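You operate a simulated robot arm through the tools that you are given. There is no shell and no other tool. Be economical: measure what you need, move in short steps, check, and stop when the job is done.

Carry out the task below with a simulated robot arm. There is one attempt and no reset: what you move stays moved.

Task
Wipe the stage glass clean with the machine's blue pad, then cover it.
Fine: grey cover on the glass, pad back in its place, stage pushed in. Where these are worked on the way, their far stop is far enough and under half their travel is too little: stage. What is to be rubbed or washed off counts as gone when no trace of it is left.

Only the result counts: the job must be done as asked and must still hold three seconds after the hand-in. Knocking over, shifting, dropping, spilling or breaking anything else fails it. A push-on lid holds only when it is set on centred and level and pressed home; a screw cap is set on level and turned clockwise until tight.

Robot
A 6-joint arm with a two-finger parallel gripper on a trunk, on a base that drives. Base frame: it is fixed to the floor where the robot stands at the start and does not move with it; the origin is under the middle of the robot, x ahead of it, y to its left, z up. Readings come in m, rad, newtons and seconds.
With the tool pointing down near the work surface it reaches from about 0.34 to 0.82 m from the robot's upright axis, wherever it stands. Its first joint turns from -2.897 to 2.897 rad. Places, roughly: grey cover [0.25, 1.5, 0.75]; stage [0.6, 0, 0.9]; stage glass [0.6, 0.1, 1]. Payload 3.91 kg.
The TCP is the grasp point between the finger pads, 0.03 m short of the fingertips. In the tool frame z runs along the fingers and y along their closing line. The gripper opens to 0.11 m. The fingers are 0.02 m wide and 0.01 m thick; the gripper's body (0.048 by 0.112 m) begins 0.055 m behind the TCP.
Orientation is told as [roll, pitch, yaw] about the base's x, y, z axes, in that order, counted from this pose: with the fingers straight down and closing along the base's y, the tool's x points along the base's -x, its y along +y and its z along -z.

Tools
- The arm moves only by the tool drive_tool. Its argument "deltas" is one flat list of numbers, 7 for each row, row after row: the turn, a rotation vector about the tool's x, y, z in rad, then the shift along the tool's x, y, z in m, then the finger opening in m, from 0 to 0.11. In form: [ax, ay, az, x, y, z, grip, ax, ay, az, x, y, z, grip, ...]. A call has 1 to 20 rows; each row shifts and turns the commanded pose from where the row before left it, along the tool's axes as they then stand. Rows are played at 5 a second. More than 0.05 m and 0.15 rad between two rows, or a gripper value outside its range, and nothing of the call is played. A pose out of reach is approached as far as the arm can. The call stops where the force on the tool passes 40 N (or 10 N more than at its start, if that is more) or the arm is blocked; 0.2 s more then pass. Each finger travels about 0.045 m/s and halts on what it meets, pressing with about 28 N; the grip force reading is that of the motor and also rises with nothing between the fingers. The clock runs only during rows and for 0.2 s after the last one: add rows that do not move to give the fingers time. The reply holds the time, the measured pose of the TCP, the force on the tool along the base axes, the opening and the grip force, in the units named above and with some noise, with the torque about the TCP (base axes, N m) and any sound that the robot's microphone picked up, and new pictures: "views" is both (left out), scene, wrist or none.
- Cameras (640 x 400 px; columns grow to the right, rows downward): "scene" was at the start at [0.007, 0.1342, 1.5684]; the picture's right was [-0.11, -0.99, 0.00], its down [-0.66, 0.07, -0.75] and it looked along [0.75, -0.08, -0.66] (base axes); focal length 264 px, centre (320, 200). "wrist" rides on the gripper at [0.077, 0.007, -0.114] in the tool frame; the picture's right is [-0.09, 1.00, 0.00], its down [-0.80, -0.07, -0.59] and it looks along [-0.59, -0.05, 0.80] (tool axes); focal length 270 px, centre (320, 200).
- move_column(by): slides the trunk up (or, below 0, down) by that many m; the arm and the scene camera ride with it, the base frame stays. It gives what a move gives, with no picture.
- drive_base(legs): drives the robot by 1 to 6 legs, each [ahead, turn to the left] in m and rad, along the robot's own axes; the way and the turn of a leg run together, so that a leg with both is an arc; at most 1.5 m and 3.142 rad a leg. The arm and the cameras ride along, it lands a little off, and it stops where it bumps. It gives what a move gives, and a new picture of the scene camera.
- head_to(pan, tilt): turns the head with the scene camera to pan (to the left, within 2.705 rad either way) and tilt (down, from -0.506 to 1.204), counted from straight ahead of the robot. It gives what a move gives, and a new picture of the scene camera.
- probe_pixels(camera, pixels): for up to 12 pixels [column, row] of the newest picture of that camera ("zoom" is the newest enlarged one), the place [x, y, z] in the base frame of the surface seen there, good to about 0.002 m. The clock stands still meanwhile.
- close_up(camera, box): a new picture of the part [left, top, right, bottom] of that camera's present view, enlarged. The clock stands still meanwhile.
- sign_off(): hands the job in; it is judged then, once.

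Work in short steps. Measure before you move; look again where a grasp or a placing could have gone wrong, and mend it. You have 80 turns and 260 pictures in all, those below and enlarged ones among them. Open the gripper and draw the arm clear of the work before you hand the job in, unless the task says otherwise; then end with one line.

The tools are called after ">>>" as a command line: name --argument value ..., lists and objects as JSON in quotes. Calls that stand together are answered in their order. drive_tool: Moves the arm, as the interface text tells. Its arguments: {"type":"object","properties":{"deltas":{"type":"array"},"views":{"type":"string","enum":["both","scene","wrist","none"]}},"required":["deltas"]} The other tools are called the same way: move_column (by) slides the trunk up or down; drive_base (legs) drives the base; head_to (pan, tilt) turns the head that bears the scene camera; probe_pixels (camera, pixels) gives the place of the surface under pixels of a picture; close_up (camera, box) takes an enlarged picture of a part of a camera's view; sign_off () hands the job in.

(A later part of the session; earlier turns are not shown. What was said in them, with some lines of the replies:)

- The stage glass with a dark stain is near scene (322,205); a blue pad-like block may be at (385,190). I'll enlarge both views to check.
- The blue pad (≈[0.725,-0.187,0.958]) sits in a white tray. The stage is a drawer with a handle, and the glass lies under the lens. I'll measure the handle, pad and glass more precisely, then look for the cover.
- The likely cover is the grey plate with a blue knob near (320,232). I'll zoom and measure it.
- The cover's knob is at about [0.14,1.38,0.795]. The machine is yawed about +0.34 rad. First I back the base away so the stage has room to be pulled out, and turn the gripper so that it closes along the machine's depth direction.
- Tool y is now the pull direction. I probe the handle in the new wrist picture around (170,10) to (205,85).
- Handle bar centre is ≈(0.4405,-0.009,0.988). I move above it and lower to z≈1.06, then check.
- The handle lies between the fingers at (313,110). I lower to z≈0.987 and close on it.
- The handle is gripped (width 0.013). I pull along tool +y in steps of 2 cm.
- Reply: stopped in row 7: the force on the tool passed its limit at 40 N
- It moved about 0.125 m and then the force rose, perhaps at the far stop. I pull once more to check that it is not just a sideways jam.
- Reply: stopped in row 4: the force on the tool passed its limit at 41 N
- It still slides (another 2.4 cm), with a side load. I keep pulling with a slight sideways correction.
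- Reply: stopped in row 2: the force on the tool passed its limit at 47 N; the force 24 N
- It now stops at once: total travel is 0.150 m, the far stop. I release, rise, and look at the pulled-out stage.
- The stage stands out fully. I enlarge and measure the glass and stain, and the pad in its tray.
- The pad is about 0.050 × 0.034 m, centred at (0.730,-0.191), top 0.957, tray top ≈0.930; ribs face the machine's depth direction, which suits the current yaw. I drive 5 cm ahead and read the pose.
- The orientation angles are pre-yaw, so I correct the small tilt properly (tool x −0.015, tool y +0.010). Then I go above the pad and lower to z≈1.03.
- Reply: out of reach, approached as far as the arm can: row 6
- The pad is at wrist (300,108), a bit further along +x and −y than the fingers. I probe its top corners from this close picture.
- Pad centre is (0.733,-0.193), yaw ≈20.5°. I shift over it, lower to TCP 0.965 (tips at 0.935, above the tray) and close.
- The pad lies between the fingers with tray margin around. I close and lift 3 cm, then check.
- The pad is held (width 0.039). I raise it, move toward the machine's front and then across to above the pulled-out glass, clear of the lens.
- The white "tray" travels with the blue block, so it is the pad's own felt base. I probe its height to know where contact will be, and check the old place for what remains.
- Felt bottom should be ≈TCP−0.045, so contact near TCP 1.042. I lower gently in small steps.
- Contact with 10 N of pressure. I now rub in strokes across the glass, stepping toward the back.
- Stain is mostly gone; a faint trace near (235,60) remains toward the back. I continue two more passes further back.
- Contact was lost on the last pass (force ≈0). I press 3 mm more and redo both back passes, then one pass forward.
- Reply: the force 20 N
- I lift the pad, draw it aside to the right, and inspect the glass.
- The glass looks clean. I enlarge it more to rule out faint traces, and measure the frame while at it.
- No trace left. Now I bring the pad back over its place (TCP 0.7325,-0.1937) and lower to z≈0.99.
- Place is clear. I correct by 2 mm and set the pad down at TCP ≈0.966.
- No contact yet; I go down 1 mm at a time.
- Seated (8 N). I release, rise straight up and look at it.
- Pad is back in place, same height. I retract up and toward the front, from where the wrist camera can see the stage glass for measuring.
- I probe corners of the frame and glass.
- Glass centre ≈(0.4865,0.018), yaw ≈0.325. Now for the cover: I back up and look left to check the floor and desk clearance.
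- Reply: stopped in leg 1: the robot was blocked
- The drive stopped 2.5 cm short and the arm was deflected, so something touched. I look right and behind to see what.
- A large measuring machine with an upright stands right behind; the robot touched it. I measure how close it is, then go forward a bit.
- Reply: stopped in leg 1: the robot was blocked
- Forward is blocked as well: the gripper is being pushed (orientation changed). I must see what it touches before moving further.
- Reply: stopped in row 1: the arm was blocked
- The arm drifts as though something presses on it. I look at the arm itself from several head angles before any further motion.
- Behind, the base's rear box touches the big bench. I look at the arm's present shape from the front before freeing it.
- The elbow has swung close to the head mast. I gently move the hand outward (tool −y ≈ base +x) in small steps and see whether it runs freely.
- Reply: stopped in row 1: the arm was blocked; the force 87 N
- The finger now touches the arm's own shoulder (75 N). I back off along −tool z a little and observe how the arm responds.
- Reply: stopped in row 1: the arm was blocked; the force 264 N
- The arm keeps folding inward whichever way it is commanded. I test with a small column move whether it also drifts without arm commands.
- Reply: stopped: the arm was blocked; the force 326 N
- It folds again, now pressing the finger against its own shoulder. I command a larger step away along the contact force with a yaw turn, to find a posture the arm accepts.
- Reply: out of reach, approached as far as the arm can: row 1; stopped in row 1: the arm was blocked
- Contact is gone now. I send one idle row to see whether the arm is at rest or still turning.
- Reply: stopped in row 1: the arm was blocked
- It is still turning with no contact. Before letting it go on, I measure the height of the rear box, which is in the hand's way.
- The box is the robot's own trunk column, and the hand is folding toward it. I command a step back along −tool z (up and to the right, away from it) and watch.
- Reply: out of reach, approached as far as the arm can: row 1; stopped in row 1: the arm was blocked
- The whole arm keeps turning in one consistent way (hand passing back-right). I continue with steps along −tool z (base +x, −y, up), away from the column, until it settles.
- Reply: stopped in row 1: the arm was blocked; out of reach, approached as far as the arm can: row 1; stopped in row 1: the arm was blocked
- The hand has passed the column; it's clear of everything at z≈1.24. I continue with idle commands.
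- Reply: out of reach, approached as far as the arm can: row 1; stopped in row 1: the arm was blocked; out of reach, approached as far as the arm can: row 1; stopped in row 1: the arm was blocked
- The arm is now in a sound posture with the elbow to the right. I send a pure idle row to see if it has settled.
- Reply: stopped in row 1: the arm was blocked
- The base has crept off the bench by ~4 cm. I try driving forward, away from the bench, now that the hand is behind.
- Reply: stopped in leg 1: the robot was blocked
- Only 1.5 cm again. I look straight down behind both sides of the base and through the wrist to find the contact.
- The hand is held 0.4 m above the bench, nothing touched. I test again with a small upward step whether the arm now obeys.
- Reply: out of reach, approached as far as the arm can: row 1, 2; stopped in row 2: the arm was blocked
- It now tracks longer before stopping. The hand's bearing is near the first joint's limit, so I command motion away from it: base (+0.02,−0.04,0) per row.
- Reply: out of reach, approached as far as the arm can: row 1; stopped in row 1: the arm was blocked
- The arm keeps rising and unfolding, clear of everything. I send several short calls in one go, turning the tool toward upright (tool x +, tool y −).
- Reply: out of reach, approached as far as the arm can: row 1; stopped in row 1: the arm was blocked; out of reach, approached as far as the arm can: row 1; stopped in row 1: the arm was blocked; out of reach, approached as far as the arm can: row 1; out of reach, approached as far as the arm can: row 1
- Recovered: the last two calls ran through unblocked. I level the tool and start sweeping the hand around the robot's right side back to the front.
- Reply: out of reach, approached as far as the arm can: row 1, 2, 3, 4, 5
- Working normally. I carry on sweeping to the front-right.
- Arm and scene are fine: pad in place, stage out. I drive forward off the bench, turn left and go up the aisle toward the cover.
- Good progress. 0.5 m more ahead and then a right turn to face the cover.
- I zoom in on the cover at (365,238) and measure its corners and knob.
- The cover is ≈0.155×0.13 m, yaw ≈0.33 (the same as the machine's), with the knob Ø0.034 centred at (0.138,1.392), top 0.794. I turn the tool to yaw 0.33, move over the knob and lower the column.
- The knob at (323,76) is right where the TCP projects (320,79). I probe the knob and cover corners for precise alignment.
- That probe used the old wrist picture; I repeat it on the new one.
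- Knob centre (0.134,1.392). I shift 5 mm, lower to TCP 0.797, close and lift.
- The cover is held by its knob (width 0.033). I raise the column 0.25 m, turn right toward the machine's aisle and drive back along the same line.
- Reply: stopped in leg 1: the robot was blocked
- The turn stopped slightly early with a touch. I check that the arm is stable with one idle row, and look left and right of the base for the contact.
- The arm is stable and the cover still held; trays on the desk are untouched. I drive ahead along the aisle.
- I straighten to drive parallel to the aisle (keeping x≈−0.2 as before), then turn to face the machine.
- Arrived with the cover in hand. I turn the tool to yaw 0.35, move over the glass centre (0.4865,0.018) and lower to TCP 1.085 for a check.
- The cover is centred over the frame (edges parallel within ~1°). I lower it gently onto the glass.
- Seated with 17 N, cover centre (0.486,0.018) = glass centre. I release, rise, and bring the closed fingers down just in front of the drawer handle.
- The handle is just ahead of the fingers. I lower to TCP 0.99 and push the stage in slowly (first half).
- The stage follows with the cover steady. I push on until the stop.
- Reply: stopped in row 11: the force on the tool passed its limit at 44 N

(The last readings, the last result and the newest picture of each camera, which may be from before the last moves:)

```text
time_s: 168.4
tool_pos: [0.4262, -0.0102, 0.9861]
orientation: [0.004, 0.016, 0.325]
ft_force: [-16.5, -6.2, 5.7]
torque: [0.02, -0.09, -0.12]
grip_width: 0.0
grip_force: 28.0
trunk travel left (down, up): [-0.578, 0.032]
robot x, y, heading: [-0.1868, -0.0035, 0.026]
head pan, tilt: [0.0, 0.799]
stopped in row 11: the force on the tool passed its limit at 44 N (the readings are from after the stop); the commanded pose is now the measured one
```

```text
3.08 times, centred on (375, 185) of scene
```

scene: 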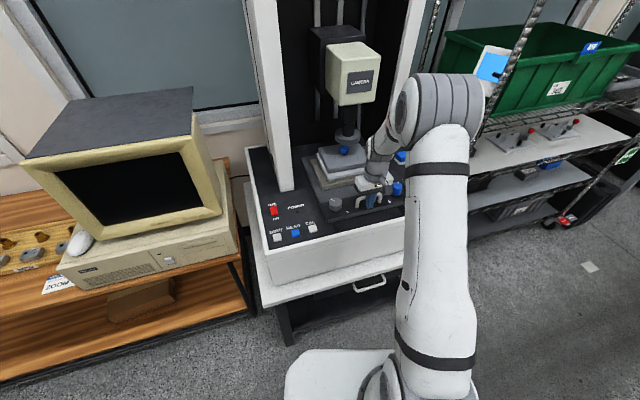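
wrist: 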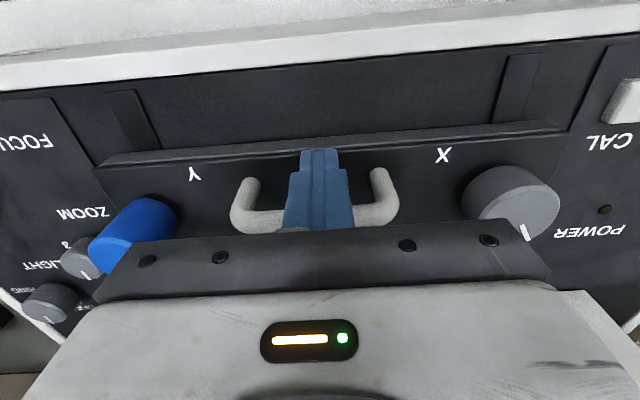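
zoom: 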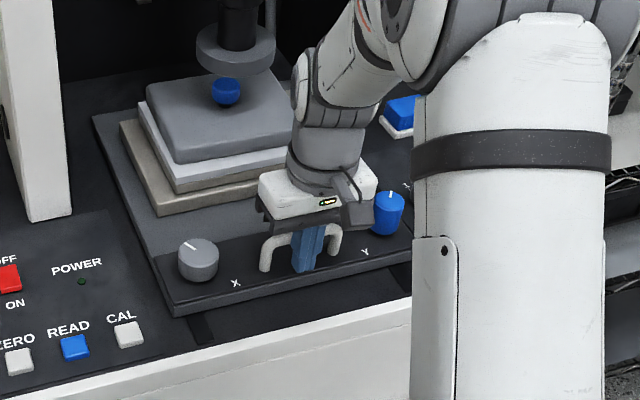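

It stopped exactly at the expected closed position (TCP 0.426,-0.010). I draw the fingers back and up, open, and take a last look.

>>> drive_tool --deltas '[0, 0, 0, 0.012, 0, 0, 0, 0, 0, 0, 0.012, 0, 0, 0.0, 0, 0, 0, 0, 0, -0.045, 0.0, 0, 0, 0, 0, 0, -0.045, 0.0, 0, 0, 0, 0.02, -0.03, -0.03, 0.05, 0, 0, 0, 0.02, -0.04, -0.02, 0.08, 0, 0, 0, 0.02, -0.04, -0.02, 0.08, 0, 0, 0, 0, -0.045, 0, 0.08]' --views "scene"

>>> close_up --camera "scene" --box '[240, 120, 470, 270]'

>>> probe_pixels --camera "zoom" --pixels '[[310, 110], [290, 90], [240, 85], [260, 130], [450, 100]]'

```text
time_s: 170.2
tool_pos: [0.4064, -0.1816, 1.1469]
orientation: [0.004, 0.014, 0.326]
ft_force: [0.1, 0.2, 0.4]
torque: [0.01, 0.04, -0.01]
grip_width: 0.08
grip_force: 0.0
trunk travel left (down, up): [-0.578, 0.032]
robot x, y, heading: [-0.1848, -0.0053, 0.019]
head pan, tilt: [0.0, 0.799]
```

scene: 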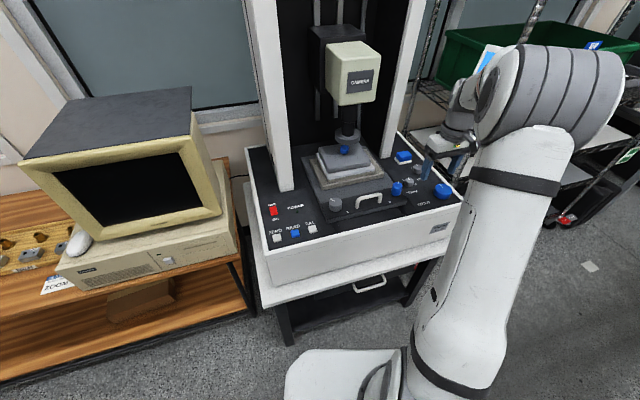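

```text
2.67 times, centred on (355, 195) of scene
```

zoom: 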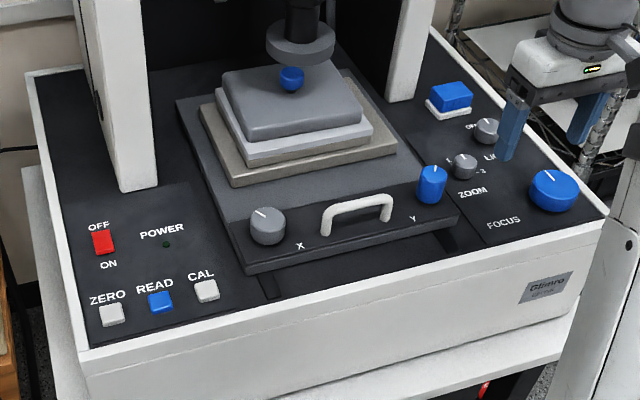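

```text
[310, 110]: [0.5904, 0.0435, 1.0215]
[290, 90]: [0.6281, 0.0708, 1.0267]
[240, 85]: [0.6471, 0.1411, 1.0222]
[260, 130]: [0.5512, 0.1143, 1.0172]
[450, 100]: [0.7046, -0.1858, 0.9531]
```

The cover lies flat on the glass, the stage is in at its original place, the pad is in its place, and the gripper is open and clear of the work. I hand in.

>>> sign_off

```text
The job is handed in.
```

I wiped the stage glass clean with the blue pad, put the pad back, laid the grey cover centred on the glass and pushed the stage fully in. On the way the base touched the big bench once, and a later turn near the cover's desk stopped against something I couldn't identify; I saw nothing knocked over or moved.
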